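You operate a simulated robot arm through the tools that you are given. There is no shell and no other tool. Be economical: measure what you need, move in short steps, check, and stop when the job is done.

Carry out the task below with a simulated robot arm. There is one attempt and no reset: what you move stays moved.

TASK
Take the coffee mill and leave it on the plate on the top of the blue stand. Then put the pepper mill on the saucer.
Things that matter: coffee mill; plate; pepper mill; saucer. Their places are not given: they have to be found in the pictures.

It is judged by the outcome, as a careful person would: the job done as asked, and still so three seconds after it is handed in. It fails if anything else is knocked over, pushed out of place, dropped, spilled or broken.

THE ROBOT
A 7-joint arm with a two-finger parallel gripper, fixed in place. Base frame: the origin is at the foot of the arm, x ahead of it, y to its left, z up; the work surface is at about z = 820. Lengths are in mm, angles in degrees, forces in N, time in s.
With the tool pointing down near the work surface it reaches from about 240 to 680 mm from the base axis. Its first joint turns from -66.0 to 66.0 degrees. Payload 2.4 kg.
Tool frame: the origin (TCP) lies between the finger pads and is the grasp point; the fingertips stand 30 mm ahead of it; z points along the fingers, y is the line along which they close. The gripper opens to 94 mm. The fingers are 28 mm wide and 10 mm thick; the gripper's body (50 by 96 mm) begins 55 mm behind the TCP.
Orientation is that of the tool frame in the base frame, as a unit quaternion [x, y, z, w]. With the fingers straight down and closing along the base's y, the tool's x points along the base's -x, its y along +y and its z along -z.

THE INTERFACE
- The arm moves only by the tool step_arm. Its argument "steps" is a list of rows, each a list of 7 numbers: the shift along the tool's x, y, z in mm, then the turn, a rotation vector about the tool's x, y, z in degrees, then the gripper command, from -1 (shut) to 1 (fully open), values between in proportion. In form: [[x, y, z, rx, ry, rz, gripper], ...]. A call has 1 to 10 rows; each row is the pose to reach, as a shift and turn from the pose commanded when the call began, along the tool's axes at that moment. A row lasts 0.2 s, in which the tool goes at most 50 mm and 8.6 degrees; a call with a longer step from one row to the next is refused whole, and so is a gripper value outside its range. A pose out of reach is approached as far as the arm can. The call stops where the force on the tool passes 40 N (or 10 N more than at its start, if that is more) or the arm is blocked; 0.2 s more then pass. The fingers move at their own pace (about 153 mm/s each) and stop on an object; they squeeze with about 28 N. The grip force told is the motor's: it shows also when the fingers shut on nothing. Time passes only in rows, and 0.2 s behind the last, so rows that repeat a pose let the fingers close. It gives the time, the measured TCP pose, the force on the tool (base axes), the opening and the grip force at its end, in the units of the frame above (readings bear some noise), and new pictures: "pictures" is both (left out), scene, wrist or none.
- Cameras (640 x 400 px; columns grow to the right, rows downward): "scene" is fixed at [47.1, 488.2, 1437.7]; the picture's right is [-0.61, -0.79, 0.00], its down [-0.50, 0.39, -0.77] and it looks along [0.61, -0.47, -0.64] (base axes); focal length 326 px, centre (320, 200). "wrist" rides on the gripper at [-37, 0, -58] in the tool frame; the picture's right is [0.00, -1.00, 0.00], its down [0.97, 0.00, -0.24] and it looks along [0.24, 0.00, 0.97] (tool axes); focal length 218 px, centre (320, 200).
- locate(camera, pixels): for up to 12 pixels [column, row] of the newest picture of that camera ("zoom" is the newest enlarged one), the place [x, y, z] in the base frame of the surface seen there, good to about 3 mm. No time passes.
- close_up(camera, box): a new picture of the part [left, top, right, bottom] of that camera's present view, enlarged. No time passes.
- close_job(): hands the job in; it is judged then, once.

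Work in short steps. Measure before you move; look again where a grasp or a placing could have gone wrong, and mend it. You have 80 turns and 120 pictures in all, the two below and enlarged ones among them. Open the gripper and draw the arm clear of the work before you hand the job in, unless the task says otherwise; then end with one line.

The tools are called as name(argument=value, ...) on one line, values as JSON. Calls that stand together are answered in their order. step_arm: Moves the arm, as the interface text tells. Its arguments: {"type":"object","properties":{"steps":{"type":"array","items":{"type":"array","items":{"type":"number"}}},"pictures":{"type":"string","enum":["both","scene","wrist","none"]}},"required":["steps"]} The other tools are called the same way: locate (camera, pixels) gives the place of the surface under pixels of a picture; close_up (camera, box) takes an enlarged picture of a part of a camera's view; close_job () hands the job in.

At the start:

```text
time: 0.0
eef_pos: [408.1, 208.8, 1119.7]
tool_rot: [0.0, 1.0, 0.001, 0.0]
ft_force: [-0.5, -0.7, 0.3]
width: 94.3
grasp_force: 0.1
```

scene: 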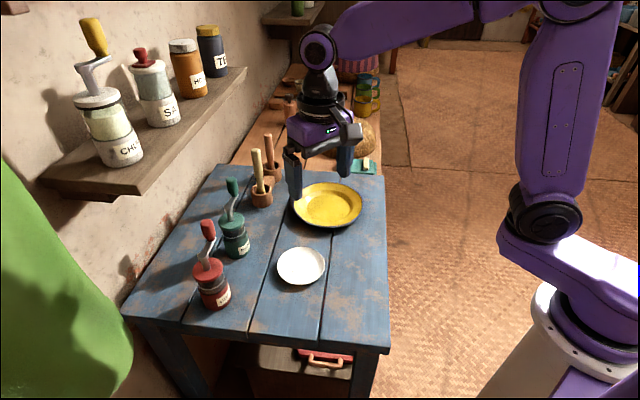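
wrist: 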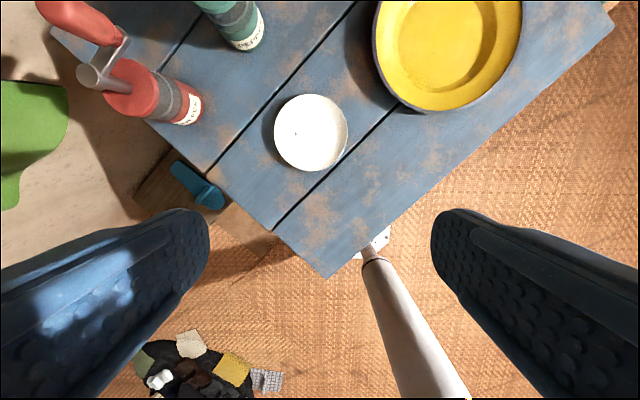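

Two mills stand on the blue table, a red one at about (212,280) and a green one at (235,235). I'll enlarge the labels to tell them apart.

close_up(camera="scene", box=[170, 160, 370, 320])

close_up(camera="wrist", box=[30, 0, 350, 180])

close_up(camera="scene", box=[60, 0, 260, 180])

locate(camera="scene", pixels=[[212, 270], [208, 230], [234, 222], [232, 186], [302, 265], [328, 207], [258, 155], [270, 140], [261, 195], [236, 250], [216, 300], [340, 300]])

```text
2.50 times, centred on (270, 240) of scene
```

zoom: 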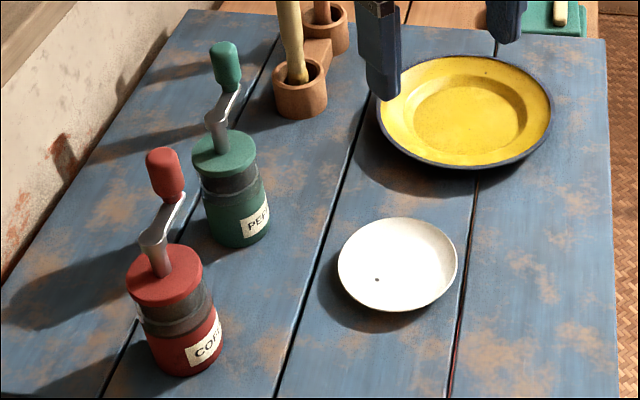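

```text
2.00 times, centred on (190, 90) of wrist
```

zoom: 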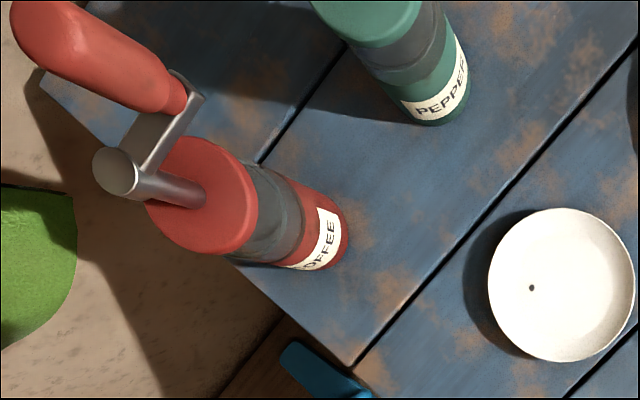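

```text
2.22 times, centred on (160, 90) of scene
```

zoom: 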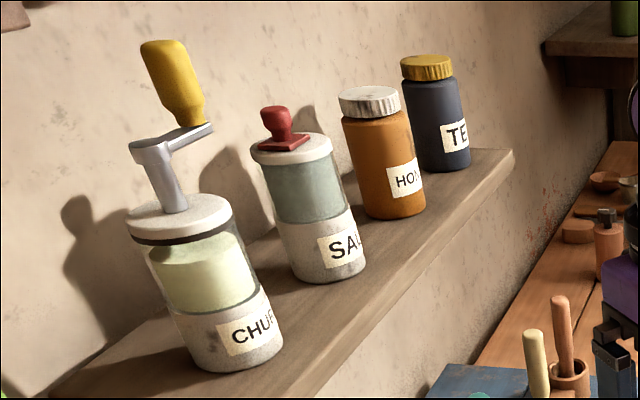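

```text
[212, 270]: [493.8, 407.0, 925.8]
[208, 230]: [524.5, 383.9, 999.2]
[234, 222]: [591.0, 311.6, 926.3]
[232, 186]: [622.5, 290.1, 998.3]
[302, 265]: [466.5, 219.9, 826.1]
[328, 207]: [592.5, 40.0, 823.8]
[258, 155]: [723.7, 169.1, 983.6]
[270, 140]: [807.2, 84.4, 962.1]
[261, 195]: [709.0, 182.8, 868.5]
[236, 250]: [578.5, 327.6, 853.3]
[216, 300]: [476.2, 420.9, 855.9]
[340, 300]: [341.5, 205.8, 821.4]
```

Red is COFFEE and green is PEPPER. The yellow dish is the plate and the white one is the saucer. I'll measure lid edges, knobs and dish rims.

locate(camera="scene", pixels=[[195, 273], [222, 268], [208, 279], [219, 262], [221, 222], [243, 220], [233, 230], [240, 214], [207, 222], [204, 255], [232, 179], [229, 207]])

locate(camera="scene", pixels=[[279, 266], [324, 265], [302, 248], [302, 283], [295, 210], [362, 203], [328, 185], [328, 226], [310, 205], [349, 203], [330, 193], [328, 219]])

close_up(camera="scene", box=[180, 160, 280, 320])

```text
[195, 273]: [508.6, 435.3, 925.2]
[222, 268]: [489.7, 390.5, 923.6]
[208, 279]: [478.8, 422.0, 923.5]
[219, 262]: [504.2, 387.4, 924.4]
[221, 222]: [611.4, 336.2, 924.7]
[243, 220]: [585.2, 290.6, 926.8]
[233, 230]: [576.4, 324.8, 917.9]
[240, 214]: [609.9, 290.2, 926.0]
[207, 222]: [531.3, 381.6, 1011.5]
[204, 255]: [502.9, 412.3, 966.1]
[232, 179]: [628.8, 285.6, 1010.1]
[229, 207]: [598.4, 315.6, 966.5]
```

```text
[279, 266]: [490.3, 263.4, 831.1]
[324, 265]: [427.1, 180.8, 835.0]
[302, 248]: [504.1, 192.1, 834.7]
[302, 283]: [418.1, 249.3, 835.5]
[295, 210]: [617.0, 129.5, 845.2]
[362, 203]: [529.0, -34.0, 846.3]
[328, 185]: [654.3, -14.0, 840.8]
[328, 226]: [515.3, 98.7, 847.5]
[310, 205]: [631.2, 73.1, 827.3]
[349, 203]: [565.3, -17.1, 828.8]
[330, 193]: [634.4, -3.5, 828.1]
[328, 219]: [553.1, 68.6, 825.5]
```

```text
2.50 times, centred on (230, 240) of scene
```

zoom: 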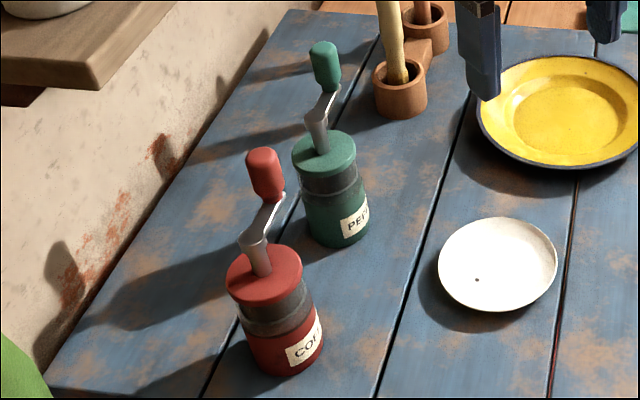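

Coffee axis is about (505,411) with radius about 31 and lid top at 925. Its crank sticks out sideways relative to the radial approach, so I'll grasp the body with the tool tilted 30° above horizontal. First I yaw and move back, high up.

step_arm(steps=[[12, 15, 8, 0, 0, -7.82, 1], [24, 30, 16, 0, 0, -15.64, 1], [36, 45, 24, 0, 0, -23.46, 1], [48, 60, 32, 0, 0, -31.28, 1], [58, 76, 40, 0, 0, -39.1, 1]], pictures="none")

step_arm(steps=[[0, 0, 0, 0, -8.5, 0, 1], [0, 0, 0, 0, -17, 0, 1], [0, 0, 0, 0, -25.5, 0, 1], [0, 0, 0, 0, -34, 0, 1], [0, 0, 0, 0, -42.5, 0, 1], [0, 0, 0, 0, -51, 0, 1], [0, 0, 0, 0, -60, 0, 1]])

```text
time: 1.2
eef_pos: [349.6, 285.2, 1079.5]
tool_rot: [-0.337, 0.942, 0.0, 0.001]
ft_force: [0.6, -0.3, 0.5]
width: 94.4
grasp_force: 0.0
```

```text
refused: row 7 steps farther than a row can; nothing moved
```

The last row was too long, so I'm redoing the pitch in even steps.

step_arm(steps=[[0, 0, 0, 0, -8.5, 0, 1], [0, 0, 0, 0, -17, 0, 1], [0, 0, 0, 0, -25.5, 0, 1], [0, 0, 0, 0, -34, 0, 1], [0, 0, 0, 0, -42.5, 0, 1], [0, 0, 0, 0, -51, 0, 1], [0, 0, 0, 0, -59.5, 0, 1], [0, 0, 0, 0, -60, 0, 1]])

```text
time: 3.0
eef_pos: [380.6, 296.0, 1092.0]
tool_rot: [-0.29, 0.816, 0.168, 0.472]
ft_force: [0.1, -0.6, 0.4]
width: 93.9
grasp_force: 0.0
out of reach, approached as far as the arm can: row 6, 7, 8
```

scene: 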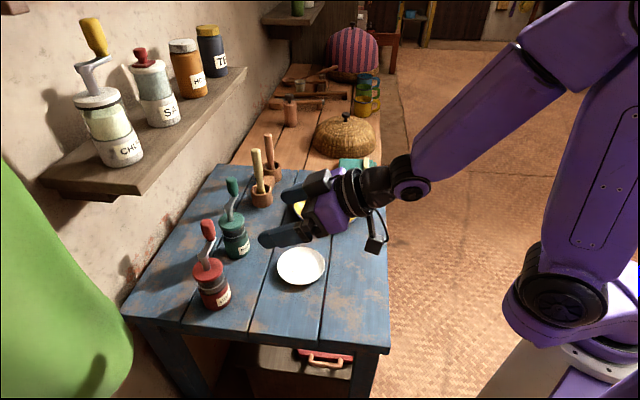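
wrist: 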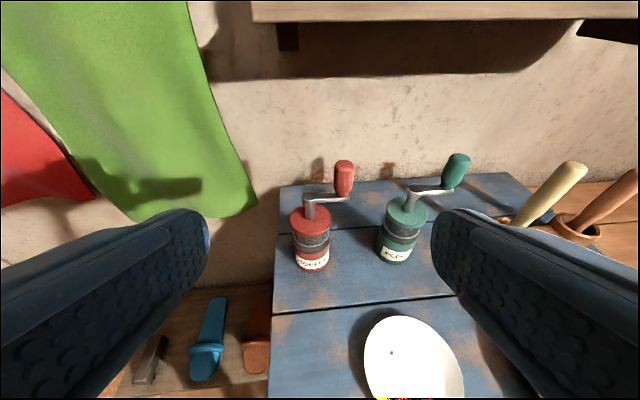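

Orientation is reached, with the position limited because it was too close in. I'll move outward and down to a pregrasp, and measure the shelf for clearance.

locate(camera="scene", pixels=[[138, 192], [246, 70], [150, 176], [200, 123]])

step_arm(steps=[[13, 0, 26, 0, 0, 0, 1], [26, 0, 52, 0, 0, 0, 1], [40, 0, 78, 0, 0, 0, 1], [53, 0, 104, 0, 0, 0, 1], [67, 0, 130, 0, 0, 0, 1], [80, 0, 156, 0, 0, 0, 1]])

```text
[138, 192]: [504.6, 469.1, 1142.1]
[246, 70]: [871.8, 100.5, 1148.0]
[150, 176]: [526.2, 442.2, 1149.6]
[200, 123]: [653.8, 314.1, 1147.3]
```

```text
time: 4.4
eef_pos: [454.0, 353.6, 943.9]
tool_rot: [-0.29, 0.815, 0.168, 0.473]
ft_force: [0.1, -0.2, 0.7]
width: 94.1
grasp_force: 0.1
```

scene: 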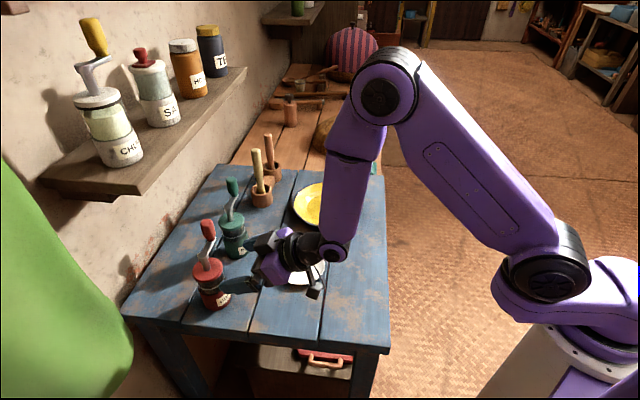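
wrist: 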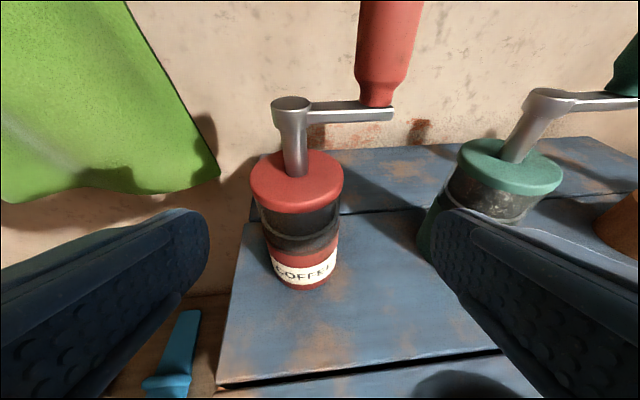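

The arm is at (454,354,944). I'll refine the coffee mill position from the wrist view, body at (302,262).

locate(camera="wrist", pixels=[[252, 185], [342, 185], [297, 213], [297, 158], [268, 260], [338, 250], [303, 250], [259, 218], [340, 218], [440, 215], [500, 215], [303, 285]])

```text
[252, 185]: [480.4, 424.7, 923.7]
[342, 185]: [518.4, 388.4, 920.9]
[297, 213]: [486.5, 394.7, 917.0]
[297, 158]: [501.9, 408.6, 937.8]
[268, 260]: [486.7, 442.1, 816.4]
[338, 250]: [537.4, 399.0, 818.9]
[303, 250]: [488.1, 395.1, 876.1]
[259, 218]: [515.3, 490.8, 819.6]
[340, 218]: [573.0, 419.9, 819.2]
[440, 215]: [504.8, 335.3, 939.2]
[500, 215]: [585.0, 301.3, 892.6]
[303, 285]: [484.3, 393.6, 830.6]
```

The axis is near radial 653, lateral 0, so I need +12 in tool y and 24 in tool x. Then I advance about 103 along the tool.

step_arm(steps=[[12, 6, 0, 0, 0, 0, 1], [23.6, 12, 0, 0, 0, 0, 1], [23.6, 12, 25, 0, 0, 0, 1], [23.6, 12, 50, 0, 0, 0, 1], [23.6, 12, 70, 0, 0, 0, 1]])

```text
time: 5.6
eef_pos: [482.6, 394.7, 889.2]
tool_rot: [-0.29, 0.816, 0.168, 0.472]
ft_force: [0.2, -1.3, -0.7]
width: 94.1
grasp_force: 0.0
```

scene: 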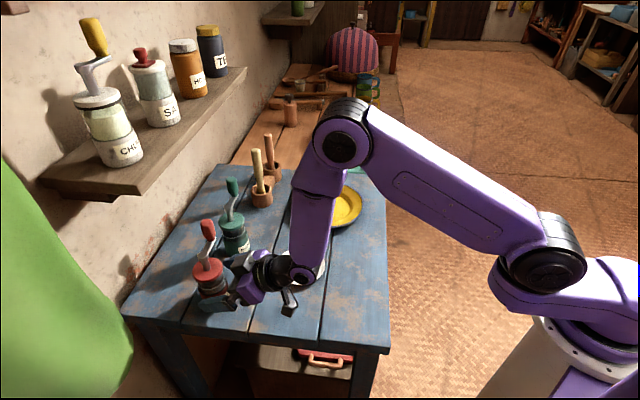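
wrist: 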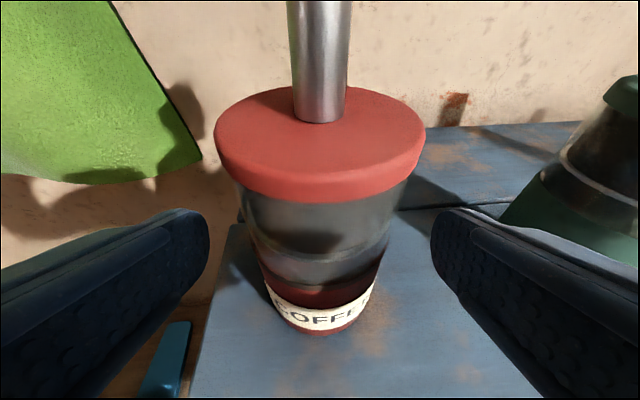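

Well centred. Advancing the last 34 mm, then closing.

step_arm(steps=[[0, 0, 17, 0, 0, 0, 1], [0, 0, 33, 0, 0, 0, 1], [0, 0, 33, 0, 0, 0, 1], [0, 0, 33, 0, 0, 0, -1], [0, 0, 33, 0, 0, 0, -1], [0, 0, 33, 0, 0, 0, -1], [0, 0, 33, 0, 0, 0, -1]])

```text
time: 7.2
eef_pos: [506.8, 411.2, 872.0]
tool_rot: [-0.289, 0.816, 0.167, 0.472]
ft_force: [0.3, 0.7, 0.3]
width: 61.2
grasp_force: 28.3
```

scene: 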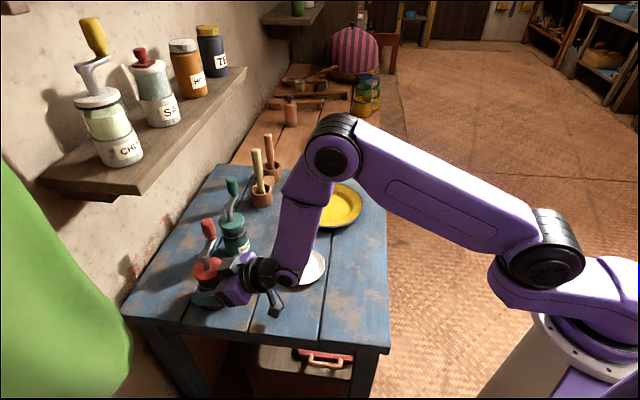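
wrist: 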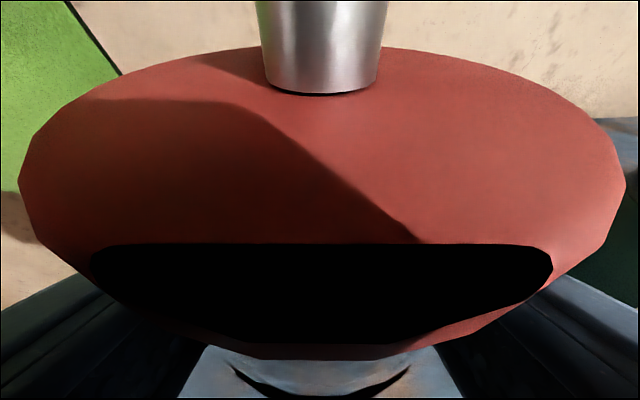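

The grip holds at 61 mm. Lifting straight up first, then drawing back.

step_arm(steps=[[-8.7, 0, -5, 0, 0, 0, -1], [-21.7, 0, -12.5, 0, 0, 0, -1], [-34.6, 0, -20, 0, 0, 0, -1], [-43.3, 0, -25, 0, 0, 0, -1], [-47.6, 0, -57, 0, 0, 0, -1], [-52, 0, -90, 0, 0, 0, -1], [-56.3, 0, -122.5, 0, 0, 0, -1]])

```text
time: 8.8
eef_pos: [445.2, 363.9, 982.6]
tool_rot: [-0.29, 0.816, 0.167, 0.472]
ft_force: [0.0, -0.8, -1.7]
width: 61.5
grasp_force: 27.8
```

scene: 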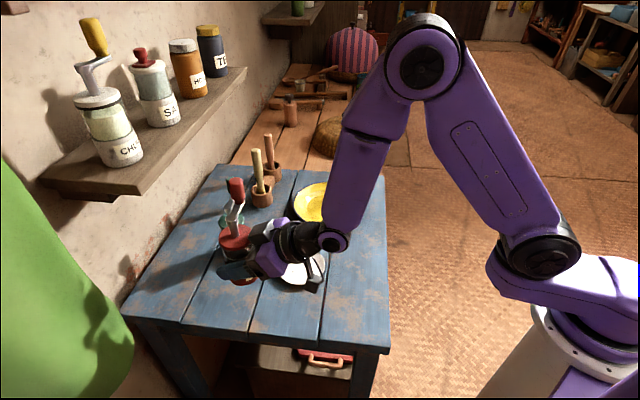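
wrist: 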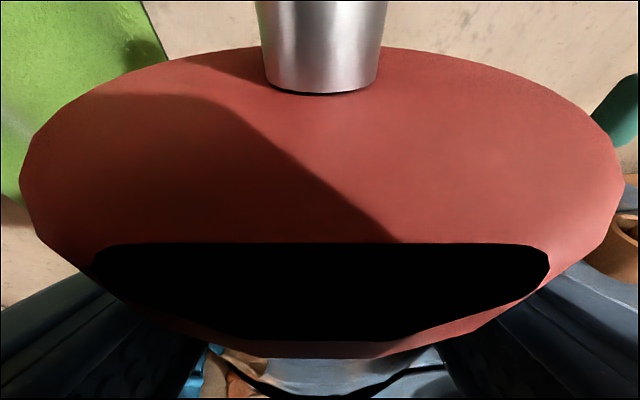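

The mill is held firmly. Swinging it round the base to bearing 4° at constant radius and height.

step_arm(steps=[[0.67, -39.1, -1.15, 3.38, 0, 1.95, -1], [2.66, -78, -4.6, 6.75, 0, 3.9, -1], [5.98, -116.6, -10.35, 10.13, 0, 5.85, -1], [10.6, -154.6, -18.4, 13.5, 0, 7.8, -1], [16.5, -191.9, -28.6, 16.9, 0, 9.75, -1], [23.7, -228.4, -41, 20.3, 0, 11.7, -1], [32, -263.7, -55.4, 23.6, 0, 13.65, -1], [41.6, -297.9, -72, 27, 0, 15.6, -1], [52.3, -330.6, -90.6, 30.4, 0, 17.55, -1]])

```text
time: 10.8
eef_pos: [574.3, 40.1, 982.6]
tool_rot: [-0.029, 0.865, 0.018, 0.5]
ft_force: [-0.3, 0.0, -1.3]
width: 61.3
grasp_force: 27.9
```

scene: 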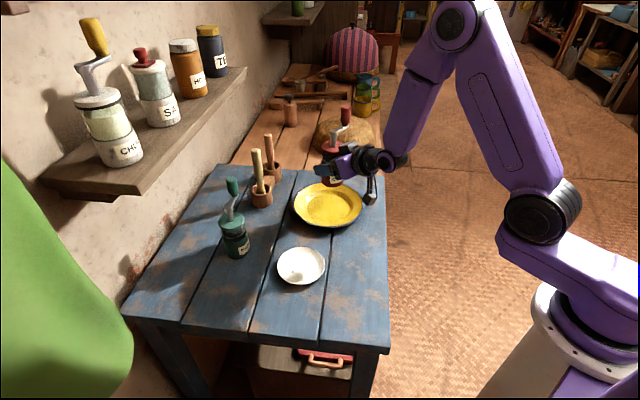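
wrist: 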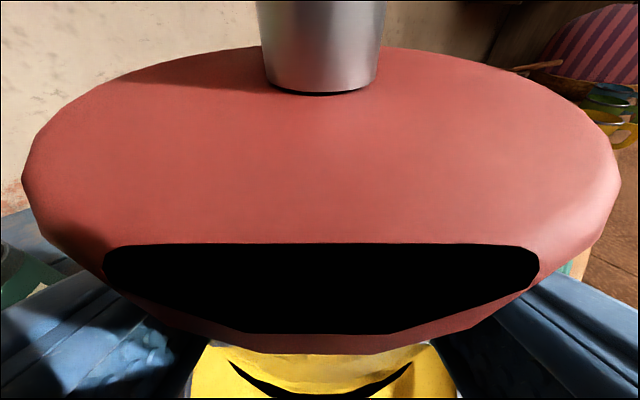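

Now an enlarged view of the unobstructed plate to pin down its centre and floor.

close_up(camera="scene", box=[264, 160, 392, 240])

```text
5.00 times, centred on (328, 200) of scene
```

zoom: 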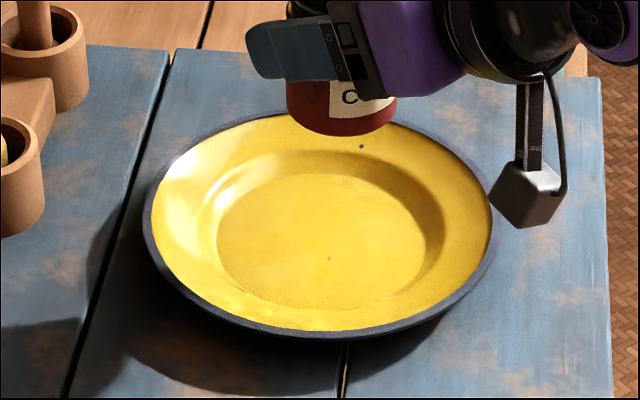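

locate(camera="zoom", pixels=[[222, 238], [422, 240], [320, 178], [320, 300], [250, 195], [390, 195], [250, 280], [390, 280], [150, 230], [492, 215], [320, 326], [320, 240]])

locate(camera="scene", pixels=[[332, 182], [326, 184], [332, 178]])

```text
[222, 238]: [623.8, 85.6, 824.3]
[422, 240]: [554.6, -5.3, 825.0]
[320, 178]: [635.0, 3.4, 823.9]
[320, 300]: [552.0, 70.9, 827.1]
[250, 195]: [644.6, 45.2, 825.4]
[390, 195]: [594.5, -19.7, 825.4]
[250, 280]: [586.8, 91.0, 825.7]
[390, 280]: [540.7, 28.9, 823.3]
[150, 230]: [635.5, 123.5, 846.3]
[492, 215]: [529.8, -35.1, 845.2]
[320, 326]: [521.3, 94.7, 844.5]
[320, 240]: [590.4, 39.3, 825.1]
```

```text
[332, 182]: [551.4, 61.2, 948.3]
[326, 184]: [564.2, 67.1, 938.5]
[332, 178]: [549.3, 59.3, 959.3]
```

Plate floor centre is about (591,38) at z=825. I need the place of the box hanging below the wrist, (525,195) in the zoom, for clearance.

locate(camera="zoom", pixels=[[515, 165], [510, 210], [525, 225], [555, 210], [530, 120]])

```text
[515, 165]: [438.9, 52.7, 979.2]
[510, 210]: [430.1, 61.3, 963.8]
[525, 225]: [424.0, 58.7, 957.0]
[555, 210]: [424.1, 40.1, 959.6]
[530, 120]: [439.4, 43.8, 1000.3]
```

Box clears (about 850 at the bottom, well short of the plate rim). Moving over the centre and descending to just above contact.

step_arm(steps=[[-8.2, -3.3, 14.3, 0, 0, 0, -1], [17.8, -3.3, 29.3, 0, 0, 0, -1], [43.7, -3.3, 44.3, 0, 0, 0, -1], [61, -3.3, 54.3, 0, 0, 0, -1], [71.4, -3.3, 60.3, 0, 0, 0, -1], [77.5, -3.3, 63.8, 0, 0, 0, -1], [77.5, -3.3, 63.8, 0, 0, 0, -1]])

close_up(camera="scene", box=[264, 140, 392, 240])

```text
time: 12.4
eef_pos: [590.9, 38.4, 884.1]
tool_rot: [-0.03, 0.865, 0.018, 0.501]
ft_force: [0.8, 0.3, -2.0]
width: 61.2
grasp_force: 27.9
```

scene: 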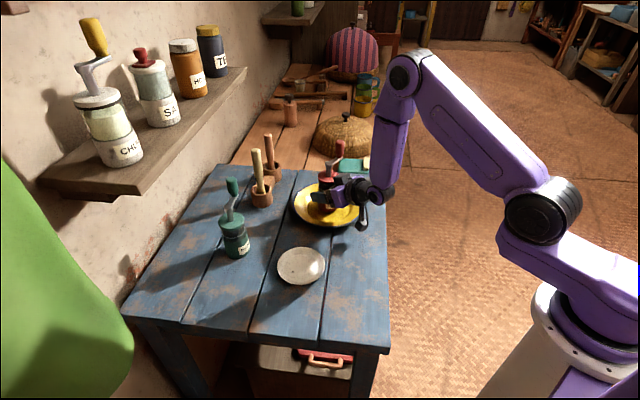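
wrist: 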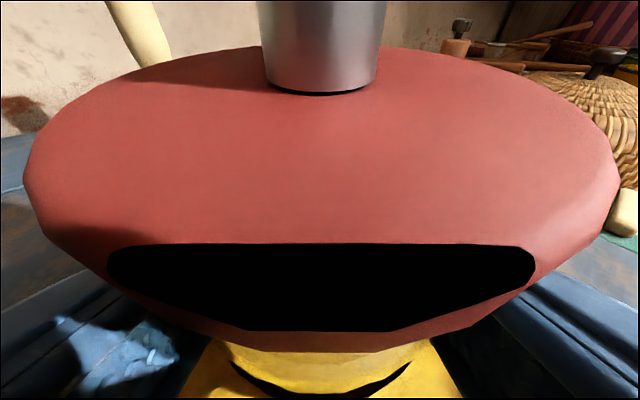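

```text
4.00 times, centred on (328, 190) of scene
```

zoom: 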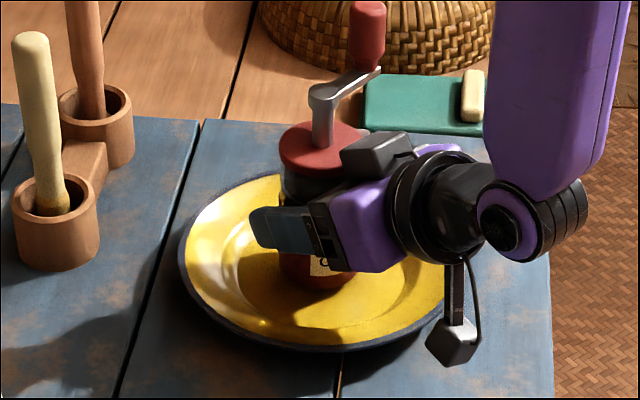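

Positioned at 884. Descending slowly 6 mm and reading the force.

step_arm(steps=[[1.73, 0, 1, 0, 0, 0, -1], [3.46, 0, 2, 0, 0, 0, -1], [4.33, 0, 2.5, 0, 0, 0, -1], [5.2, 0, 3, 0, 0, 0, -1], [5.2, 0, 3, 0, 0, 0, -1]], pictures="none")

```text
time: 13.6
eef_pos: [591.1, 40.2, 878.3]
tool_rot: [-0.03, 0.865, 0.018, 0.501]
ft_force: [-0.5, 0.0, -0.9]
width: 61.4
grasp_force: 27.8
```

step_arm(steps=[[0.87, 0, 0.5, 0, 0, 0, -1], [0.87, 0, 0.5, 0, 0, 0, -1]], pictures="none")

step_arm(steps=[[0.87, 0, 0.5, 0, 0, 0, -1], [0.87, 0, 0.5, 0, 0, 0, -1]], pictures="none")

```text
time: 14.2
eef_pos: [591.2, 38.7, 877.5]
tool_rot: [-0.03, 0.865, 0.018, 0.501]
ft_force: [-1.3, 0.5, 4.3]
width: 61.4
grasp_force: 28.1
```

```text
time: 14.8
eef_pos: [591.7, 38.6, 878.3]
tool_rot: [-0.03, 0.864, 0.019, 0.503]
ft_force: [-3.8, -0.1, 19.0]
width: 61.2
grasp_force: 28.2
```

Contact is made. I'll ease off 1 mm, open, and retreat along the tool axis.

step_arm(steps=[[-0.87, 0, -0.5, 0, 0, 0, -1], [-0.87, 0, -0.5, 0, 0, 0, 0], [-0.87, 0, -0.5, 0, 0, 0, 1], [-0.87, 0, -0.5, 0, 0, 0, 1], [-0.87, 0, -15, 0, 0, 0, 1], [-0.87, 0, -40, 0, 0, 0, 1], [-0.87, 0, -75, 0, 0, 0, 1], [-0.87, 0, -110, 0, 0, 0, 1]])

```text
time: 16.6
eef_pos: [494.9, 32.7, 933.3]
tool_rot: [-0.029, 0.866, 0.017, 0.5]
ft_force: [1.3, -0.6, 0.1]
width: 94.0
grasp_force: 0.1
```

scene: 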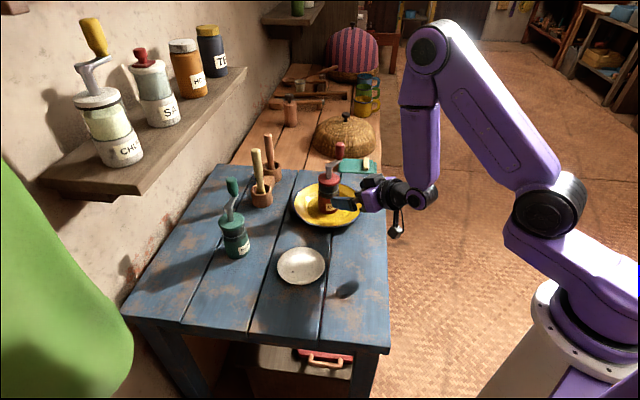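
wrist: 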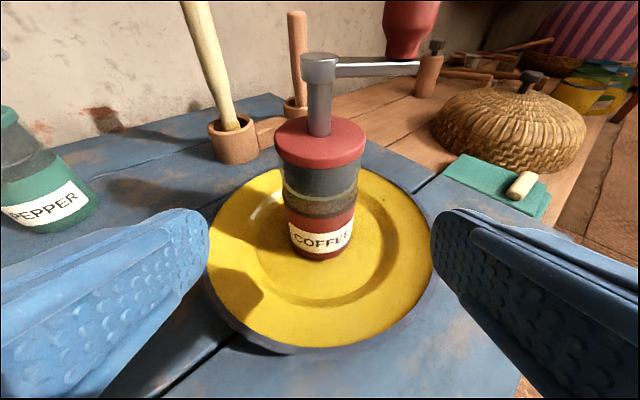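

The coffee mill stands upright in the plate's centre. Now lifting and swinging to bearing 27.4° for the pepper mill.

step_arm(steps=[[-39, 0, -22.5, 0, 0, 0, 1], [-78, 0, -45, 0, 0, 0, 1], [-77.2, 40.5, -46.4, -4.05, 0, -2.34, 1], [-74.7, 80.7, -50.7, -8.1, 0, -4.68, 1], [-70.6, 120.3, -57.8, -12.16, 0, -7.02, 1], [-64.9, 159.2, -67.7, -16.2, 0, -9.36, 1], [-57.6, 197, -80.3, -20.26, 0, -11.7, 1]])

```text
time: 18.2
eef_pos: [440.1, 226.8, 1021.0]
tool_rot: [-0.205, 0.841, 0.119, 0.487]
ft_force: [-0.3, 0.1, -0.4]
width: 94.2
grasp_force: 0.0
```

scene: 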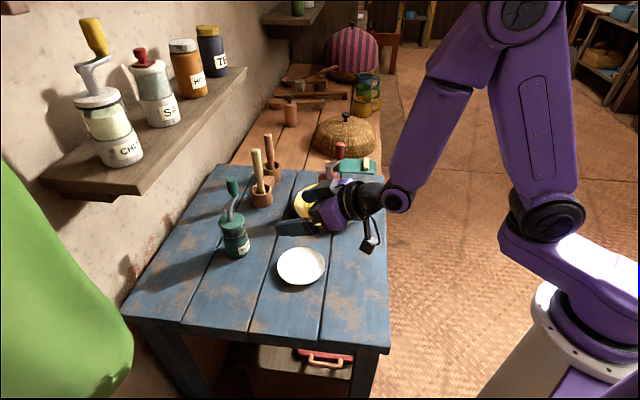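
wrist: 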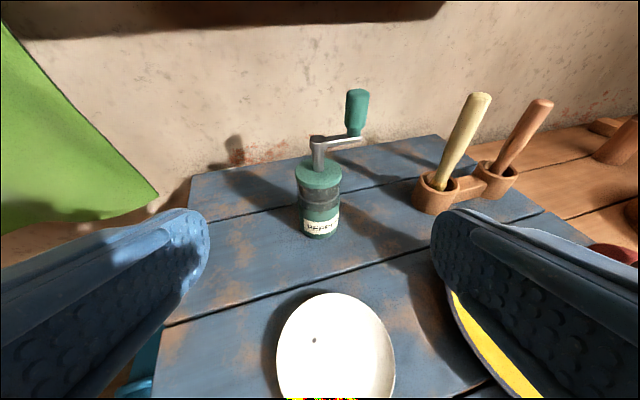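

Pepper mill is centred near column 319. Moving to its pregrasp.

step_arm(steps=[[7.4, 0, 30, 0, 0, 0, 1], [14.8, 0, 60, 0, 0, 0, 1], [22, 0, 90, 0, 0, 0, 1], [29.5, 0, 121, 0, 0, 0, 1]])

locate(camera="wrist", pixels=[[320, 200], [320, 215], [320, 240], [320, 260], [320, 280], [300, 240], [340, 240]])

```text
time: 19.2
eef_pos: [522.0, 268.0, 937.2]
tool_rot: [-0.205, 0.84, 0.119, 0.487]
ft_force: [1.1, -0.2, 0.5]
width: 93.8
grasp_force: 0.0
```

scene: 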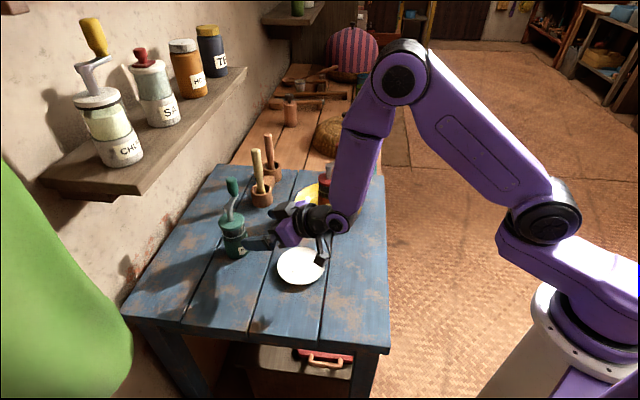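
wrist: 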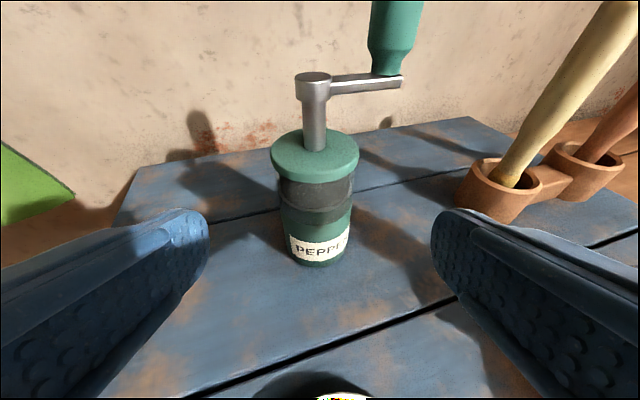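

```text
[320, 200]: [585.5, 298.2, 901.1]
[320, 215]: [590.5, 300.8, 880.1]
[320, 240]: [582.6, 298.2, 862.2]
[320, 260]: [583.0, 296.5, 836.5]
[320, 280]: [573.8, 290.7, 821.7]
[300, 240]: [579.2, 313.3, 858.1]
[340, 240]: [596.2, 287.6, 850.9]
```

Axis is about radial 682. I'll align and advance partway, then check the hanging box against the saucer.

step_arm(steps=[[7.1, 2, 0, 0, 0, 0, 1], [7.1, 2, 25, 0, 0, 0, 1], [7.1, 2, 50, 0, 0, 0, 1], [7.1, 2, 80, 0, 0, 0, 1]])

close_up(camera="scene", box=[210, 190, 370, 290])

```text
time: 20.2
eef_pos: [579.0, 299.2, 888.8]
tool_rot: [-0.205, 0.841, 0.118, 0.486]
ft_force: [0.2, 0.1, 0.4]
width: 94.0
grasp_force: 0.1
```

scene: 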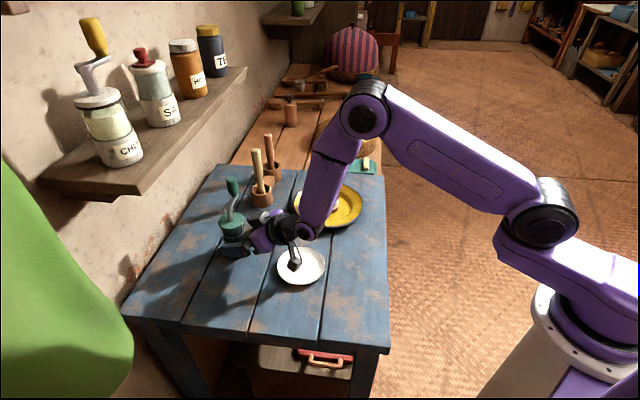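
wrist: 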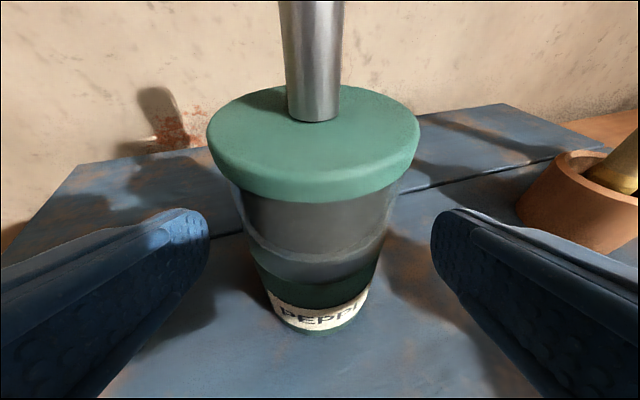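

```text
4.00 times, centred on (290, 240) of scene
```

zoom: 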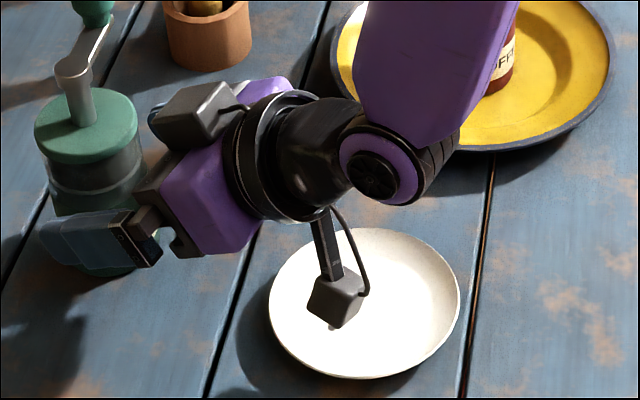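

locate(camera="zoom", pixels=[[315, 312], [336, 322], [352, 305], [325, 300], [300, 260], [280, 320], [366, 235], [440, 260]])

locate(camera="wrist", pixels=[[210, 145], [416, 145], [312, 175], [318, 275], [318, 300], [318, 230]])

```text
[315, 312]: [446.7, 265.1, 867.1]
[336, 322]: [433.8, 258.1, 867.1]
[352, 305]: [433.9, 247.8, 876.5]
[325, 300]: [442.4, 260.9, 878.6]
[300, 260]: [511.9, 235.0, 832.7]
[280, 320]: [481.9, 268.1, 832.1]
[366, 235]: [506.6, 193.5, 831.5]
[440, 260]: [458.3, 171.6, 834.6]
```

```text
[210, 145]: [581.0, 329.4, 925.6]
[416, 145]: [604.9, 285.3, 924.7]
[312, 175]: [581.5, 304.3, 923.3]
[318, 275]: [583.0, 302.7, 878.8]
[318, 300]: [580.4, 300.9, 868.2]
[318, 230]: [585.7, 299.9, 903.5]
```

Box bottom stays about 14 mm above the saucer rim. Final advance of 33 mm, then close.

step_arm(steps=[[0, 1, 10, 0, 0, 0, 1], [0, 2, 22, 0, 0, 0, 1], [0, 2, 33, 0, 0, 0, 1], [0, 2, 33, 0, 0, 0, 1], [0, 2, 33, 0, 0, 0, -1], [0, 2, 33, 0, 0, 0, -1], [0, 2, 33, 0, 0, 0, -1], [0, 2, 33, 0, 0, 0, -1]])

```text
time: 22.0
eef_pos: [602.8, 313.1, 872.9]
tool_rot: [-0.205, 0.841, 0.119, 0.487]
ft_force: [0.9, 0.7, -0.7]
width: 61.2
grasp_force: 28.0
```

scene: 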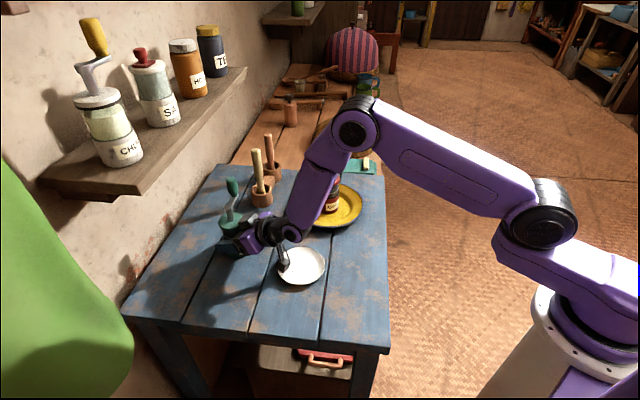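
wrist: 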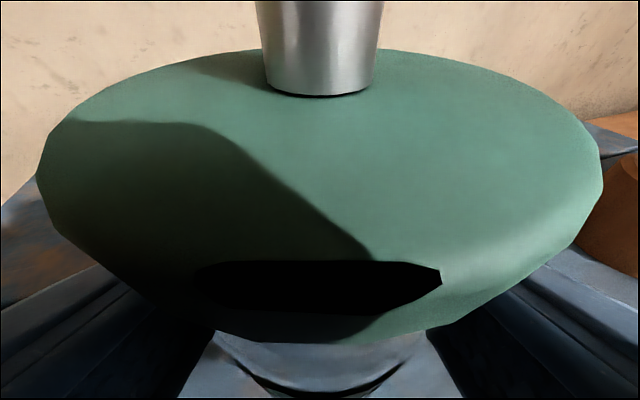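

Grip is good at 61 mm. Lifting 90 mm, then moving back over the saucer.

step_arm(steps=[[-8.7, 0, -5, 0, 0, 0, -1], [-21.7, 0, -12.5, 0, 0, 0, -1], [-43.3, 0, -25, 0, 0, 0, -1], [-78, 0, -45, 0, 0, 0, -1], [-56.7, -4.1, -81.9, 0, 0, 0, -1], [-35.4, -8.2, -118.8, 0, 0, 0, -1], [-14.1, -12.4, -155.7, 0, 0, 0, -1], [7.3, -16.5, -192.7, 0, 0, 0, -1]])

close_up(camera="scene", box=[240, 200, 400, 300])

```text
time: 23.8
eef_pos: [456.5, 222.8, 963.6]
tool_rot: [-0.205, 0.84, 0.119, 0.487]
ft_force: [-0.8, 0.0, -1.5]
width: 61.2
grasp_force: 28.8
```

scene: 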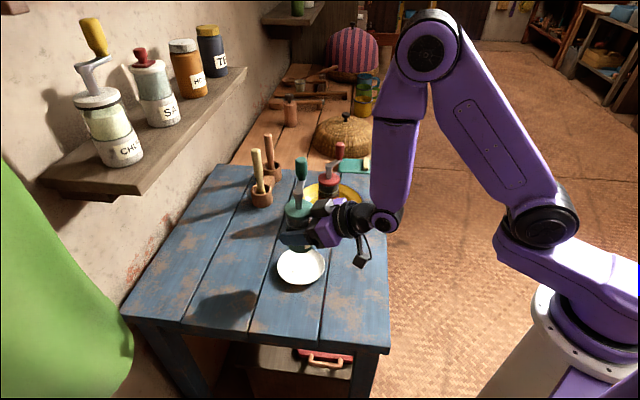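
wrist: 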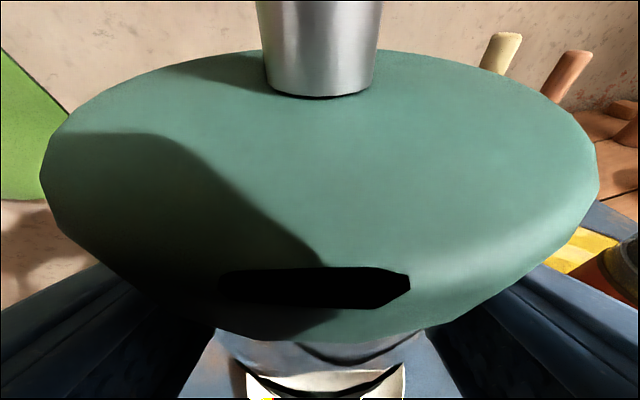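

```text
4.00 times, centred on (320, 250) of scene
```

zoom: 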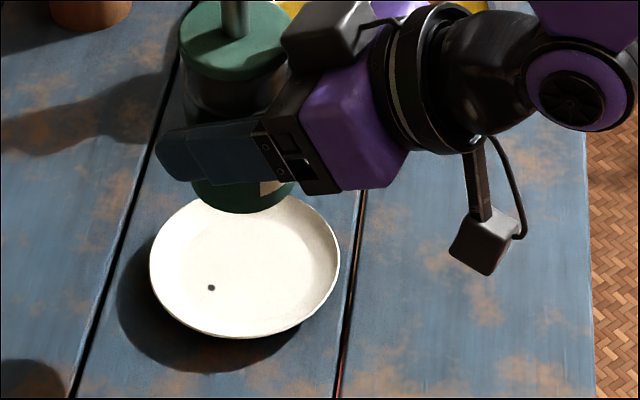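

locate(camera="zoom", pixels=[[153, 270], [338, 255], [245, 335], [190, 315], [300, 315], [180, 225], [318, 222], [245, 260], [245, 300], [210, 255], [290, 255], [245, 230]])

```text
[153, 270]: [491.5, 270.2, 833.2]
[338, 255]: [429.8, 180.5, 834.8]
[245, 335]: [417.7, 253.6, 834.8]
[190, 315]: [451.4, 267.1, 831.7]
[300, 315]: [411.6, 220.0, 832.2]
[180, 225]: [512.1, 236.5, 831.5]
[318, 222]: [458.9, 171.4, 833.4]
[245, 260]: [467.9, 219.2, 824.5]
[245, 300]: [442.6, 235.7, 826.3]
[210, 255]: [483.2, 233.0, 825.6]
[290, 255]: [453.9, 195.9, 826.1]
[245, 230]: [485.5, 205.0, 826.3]
```

Saucer centre is about (462,222), floor about 825.5. Correcting laterally and descending to 885.

step_arm(steps=[[-1.5, -3, 2.6, 0, 0, 0, -1], [19, -3, 14.5, 0, 0, 0, -1], [40, -3, 26.6, 0, 0, 0, -1], [56, -3, 35.8, 0, 0, 0, -1], [66.6, -3, 41.9, 0, 0, 0, -1], [66.6, -3, 41.9, 0, 0, 0, -1]])

close_up(camera="scene", box=[240, 190, 400, 290])

```text
time: 25.2
eef_pos: [463.7, 220.0, 883.9]
tool_rot: [-0.204, 0.841, 0.119, 0.487]
ft_force: [-0.2, 0.1, -1.5]
width: 61.3
grasp_force: 28.0
```

scene: 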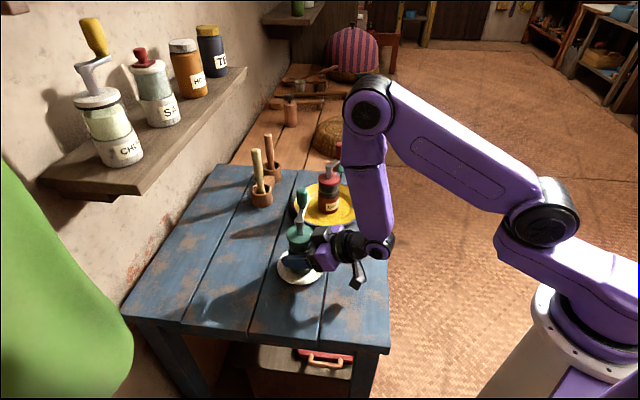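
wrist: 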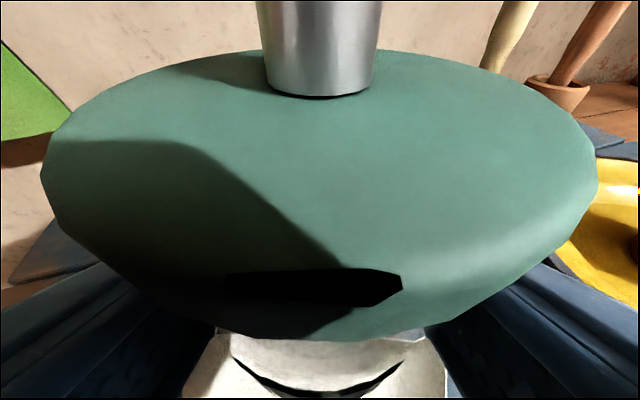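

```text
4.00 times, centred on (320, 240) of scene
```

zoom: 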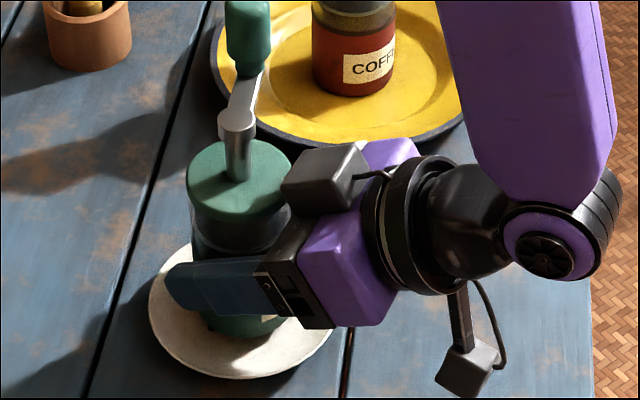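

Slightly off centre (about 3 mm). I'll correct it and descend in small steps until contact.

step_arm(steps=[[1, 2, -1.7, 0, 0, 0, -1], [2.7, 2, -0.7, 0, 0, 0, -1], [4.5, 2, 0.3, 0, 0, 0, -1], [4.5, 2, 0.3, 0, 0, 0, -1]], pictures="none")

step_arm(steps=[[0.87, 0, 0.5, 0, 0, 0, -1], [0.87, 0, 0.5, 0, 0, 0, -1]], pictures="none")

```text
time: 26.2
eef_pos: [461.1, 221.7, 881.0]
tool_rot: [-0.205, 0.841, 0.119, 0.486]
ft_force: [0.6, 0.6, -0.6]
width: 61.3
grasp_force: 29.2
```

```text
time: 26.8
eef_pos: [459.4, 221.3, 878.4]
tool_rot: [-0.204, 0.841, 0.118, 0.486]
ft_force: [0.2, 0.0, -1.6]
width: 61.3
grasp_force: 28.0
```

step_arm(steps=[[0.87, 0, 0.5, 0, 0, 0, -1], [0.87, 0, 0.5, 0, 0, 0, -1]], pictures="none")

step_arm(steps=[[0.87, 0, 0.5, 0, 0, 0, -1], [0.87, 0, 0.5, 0, 0, 0, -1]], pictures="none")

```text
time: 27.4
eef_pos: [460.2, 221.6, 877.7]
tool_rot: [-0.206, 0.841, 0.119, 0.486]
ft_force: [-0.1, 0.2, 0.1]
width: 61.2
grasp_force: 28.0
```

```text
time: 28.0
eef_pos: [460.6, 221.6, 878.4]
tool_rot: [-0.205, 0.84, 0.119, 0.488]
ft_force: [-0.7, -0.8, 12.3]
width: 61.5
grasp_force: 28.4
```

Contact at 12 N. Easing off 0.5 mm, opening, and retreating along the tool axis.

step_arm(steps=[[-0.5, 0, -0.3, 0, 0, 0, -1], [-0.5, 0, -0.3, 0, 0, 0, 0], [-0.5, 0, -0.3, 0, 0, 0, 1], [-0.5, 0, -0.3, 0, 0, 0, 1], [-0.5, 0, -15, 0, 0, 0, 1], [-0.5, 0, -40, 0, 0, 0, 1], [-0.5, 0, -60, 0, 0, 0, 1]])

```text
time: 29.6
eef_pos: [414.0, 196.6, 908.2]
tool_rot: [-0.204, 0.841, 0.118, 0.488]
ft_force: [0.0, 0.0, -0.1]
width: 94.4
grasp_force: 0.0
```

scene: 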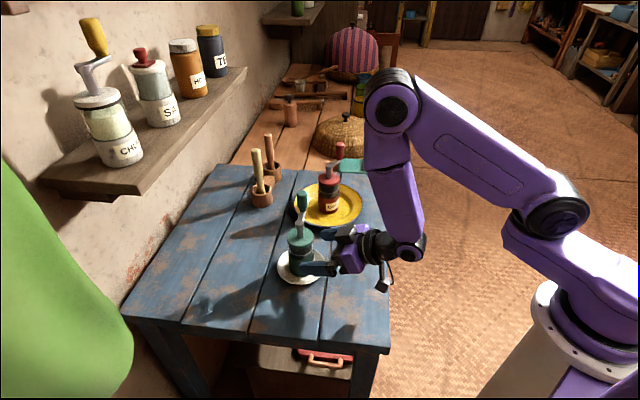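
wrist: 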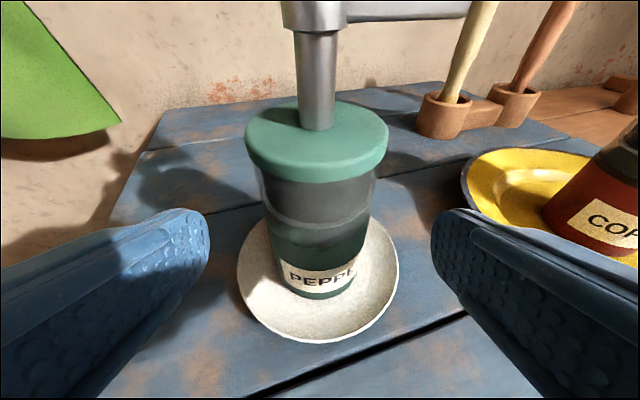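

The pepper mill stands upright on the saucer. Withdrawing a bit further and up, clear of the work.

step_arm(steps=[[0, 0, -25, 0, 0, 0, 1], [-26, 0, -40, 0, 0, 0, 1], [-52, 0, -55, 0, 0, 0, 1], [-87, 0, -75, 0, 0, 0, 1], [-122, 0, -95, 0, 0, 0, 1]])

close_up(camera="scene", box=[220, 140, 400, 290])

```text
time: 30.8
eef_pos: [396.6, 185.4, 1062.0]
tool_rot: [-0.206, 0.841, 0.12, 0.486]
ft_force: [-0.4, 0.9, -0.9]
width: 93.9
grasp_force: 0.1
```

scene: 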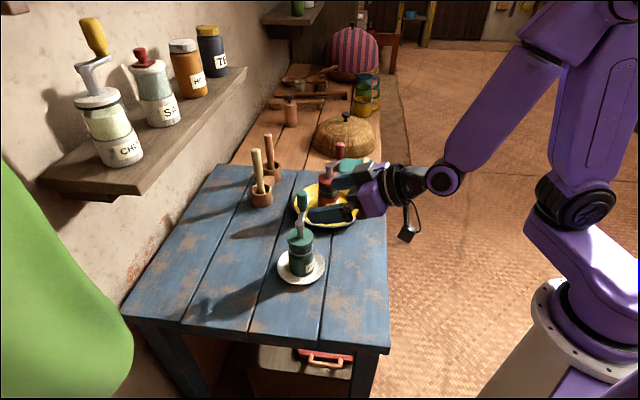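
wrist: 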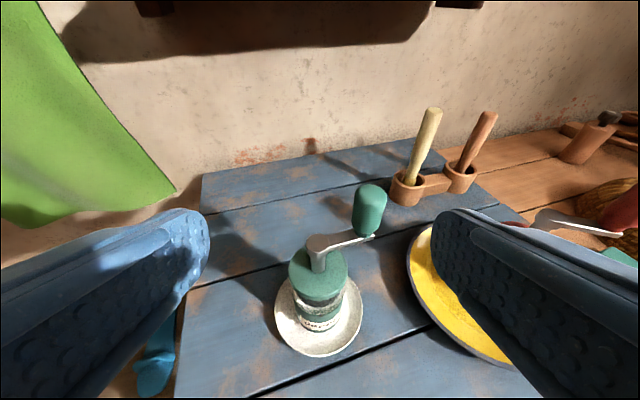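

```text
2.67 times, centred on (310, 215) of scene
```

zoom: 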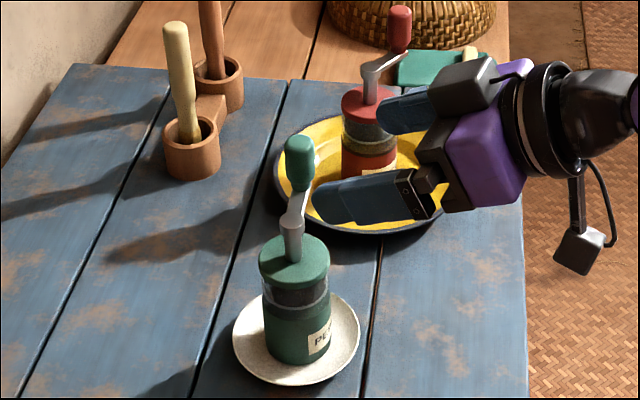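

Both mills stand upright on their dishes, nothing else has moved, and the gripper is open and clear.

close_job()

```text
The job is handed in.
```

The coffee mill is standing on the yellow plate and the pepper mill on the white saucer, with the arm drawn clear and the job handed in.
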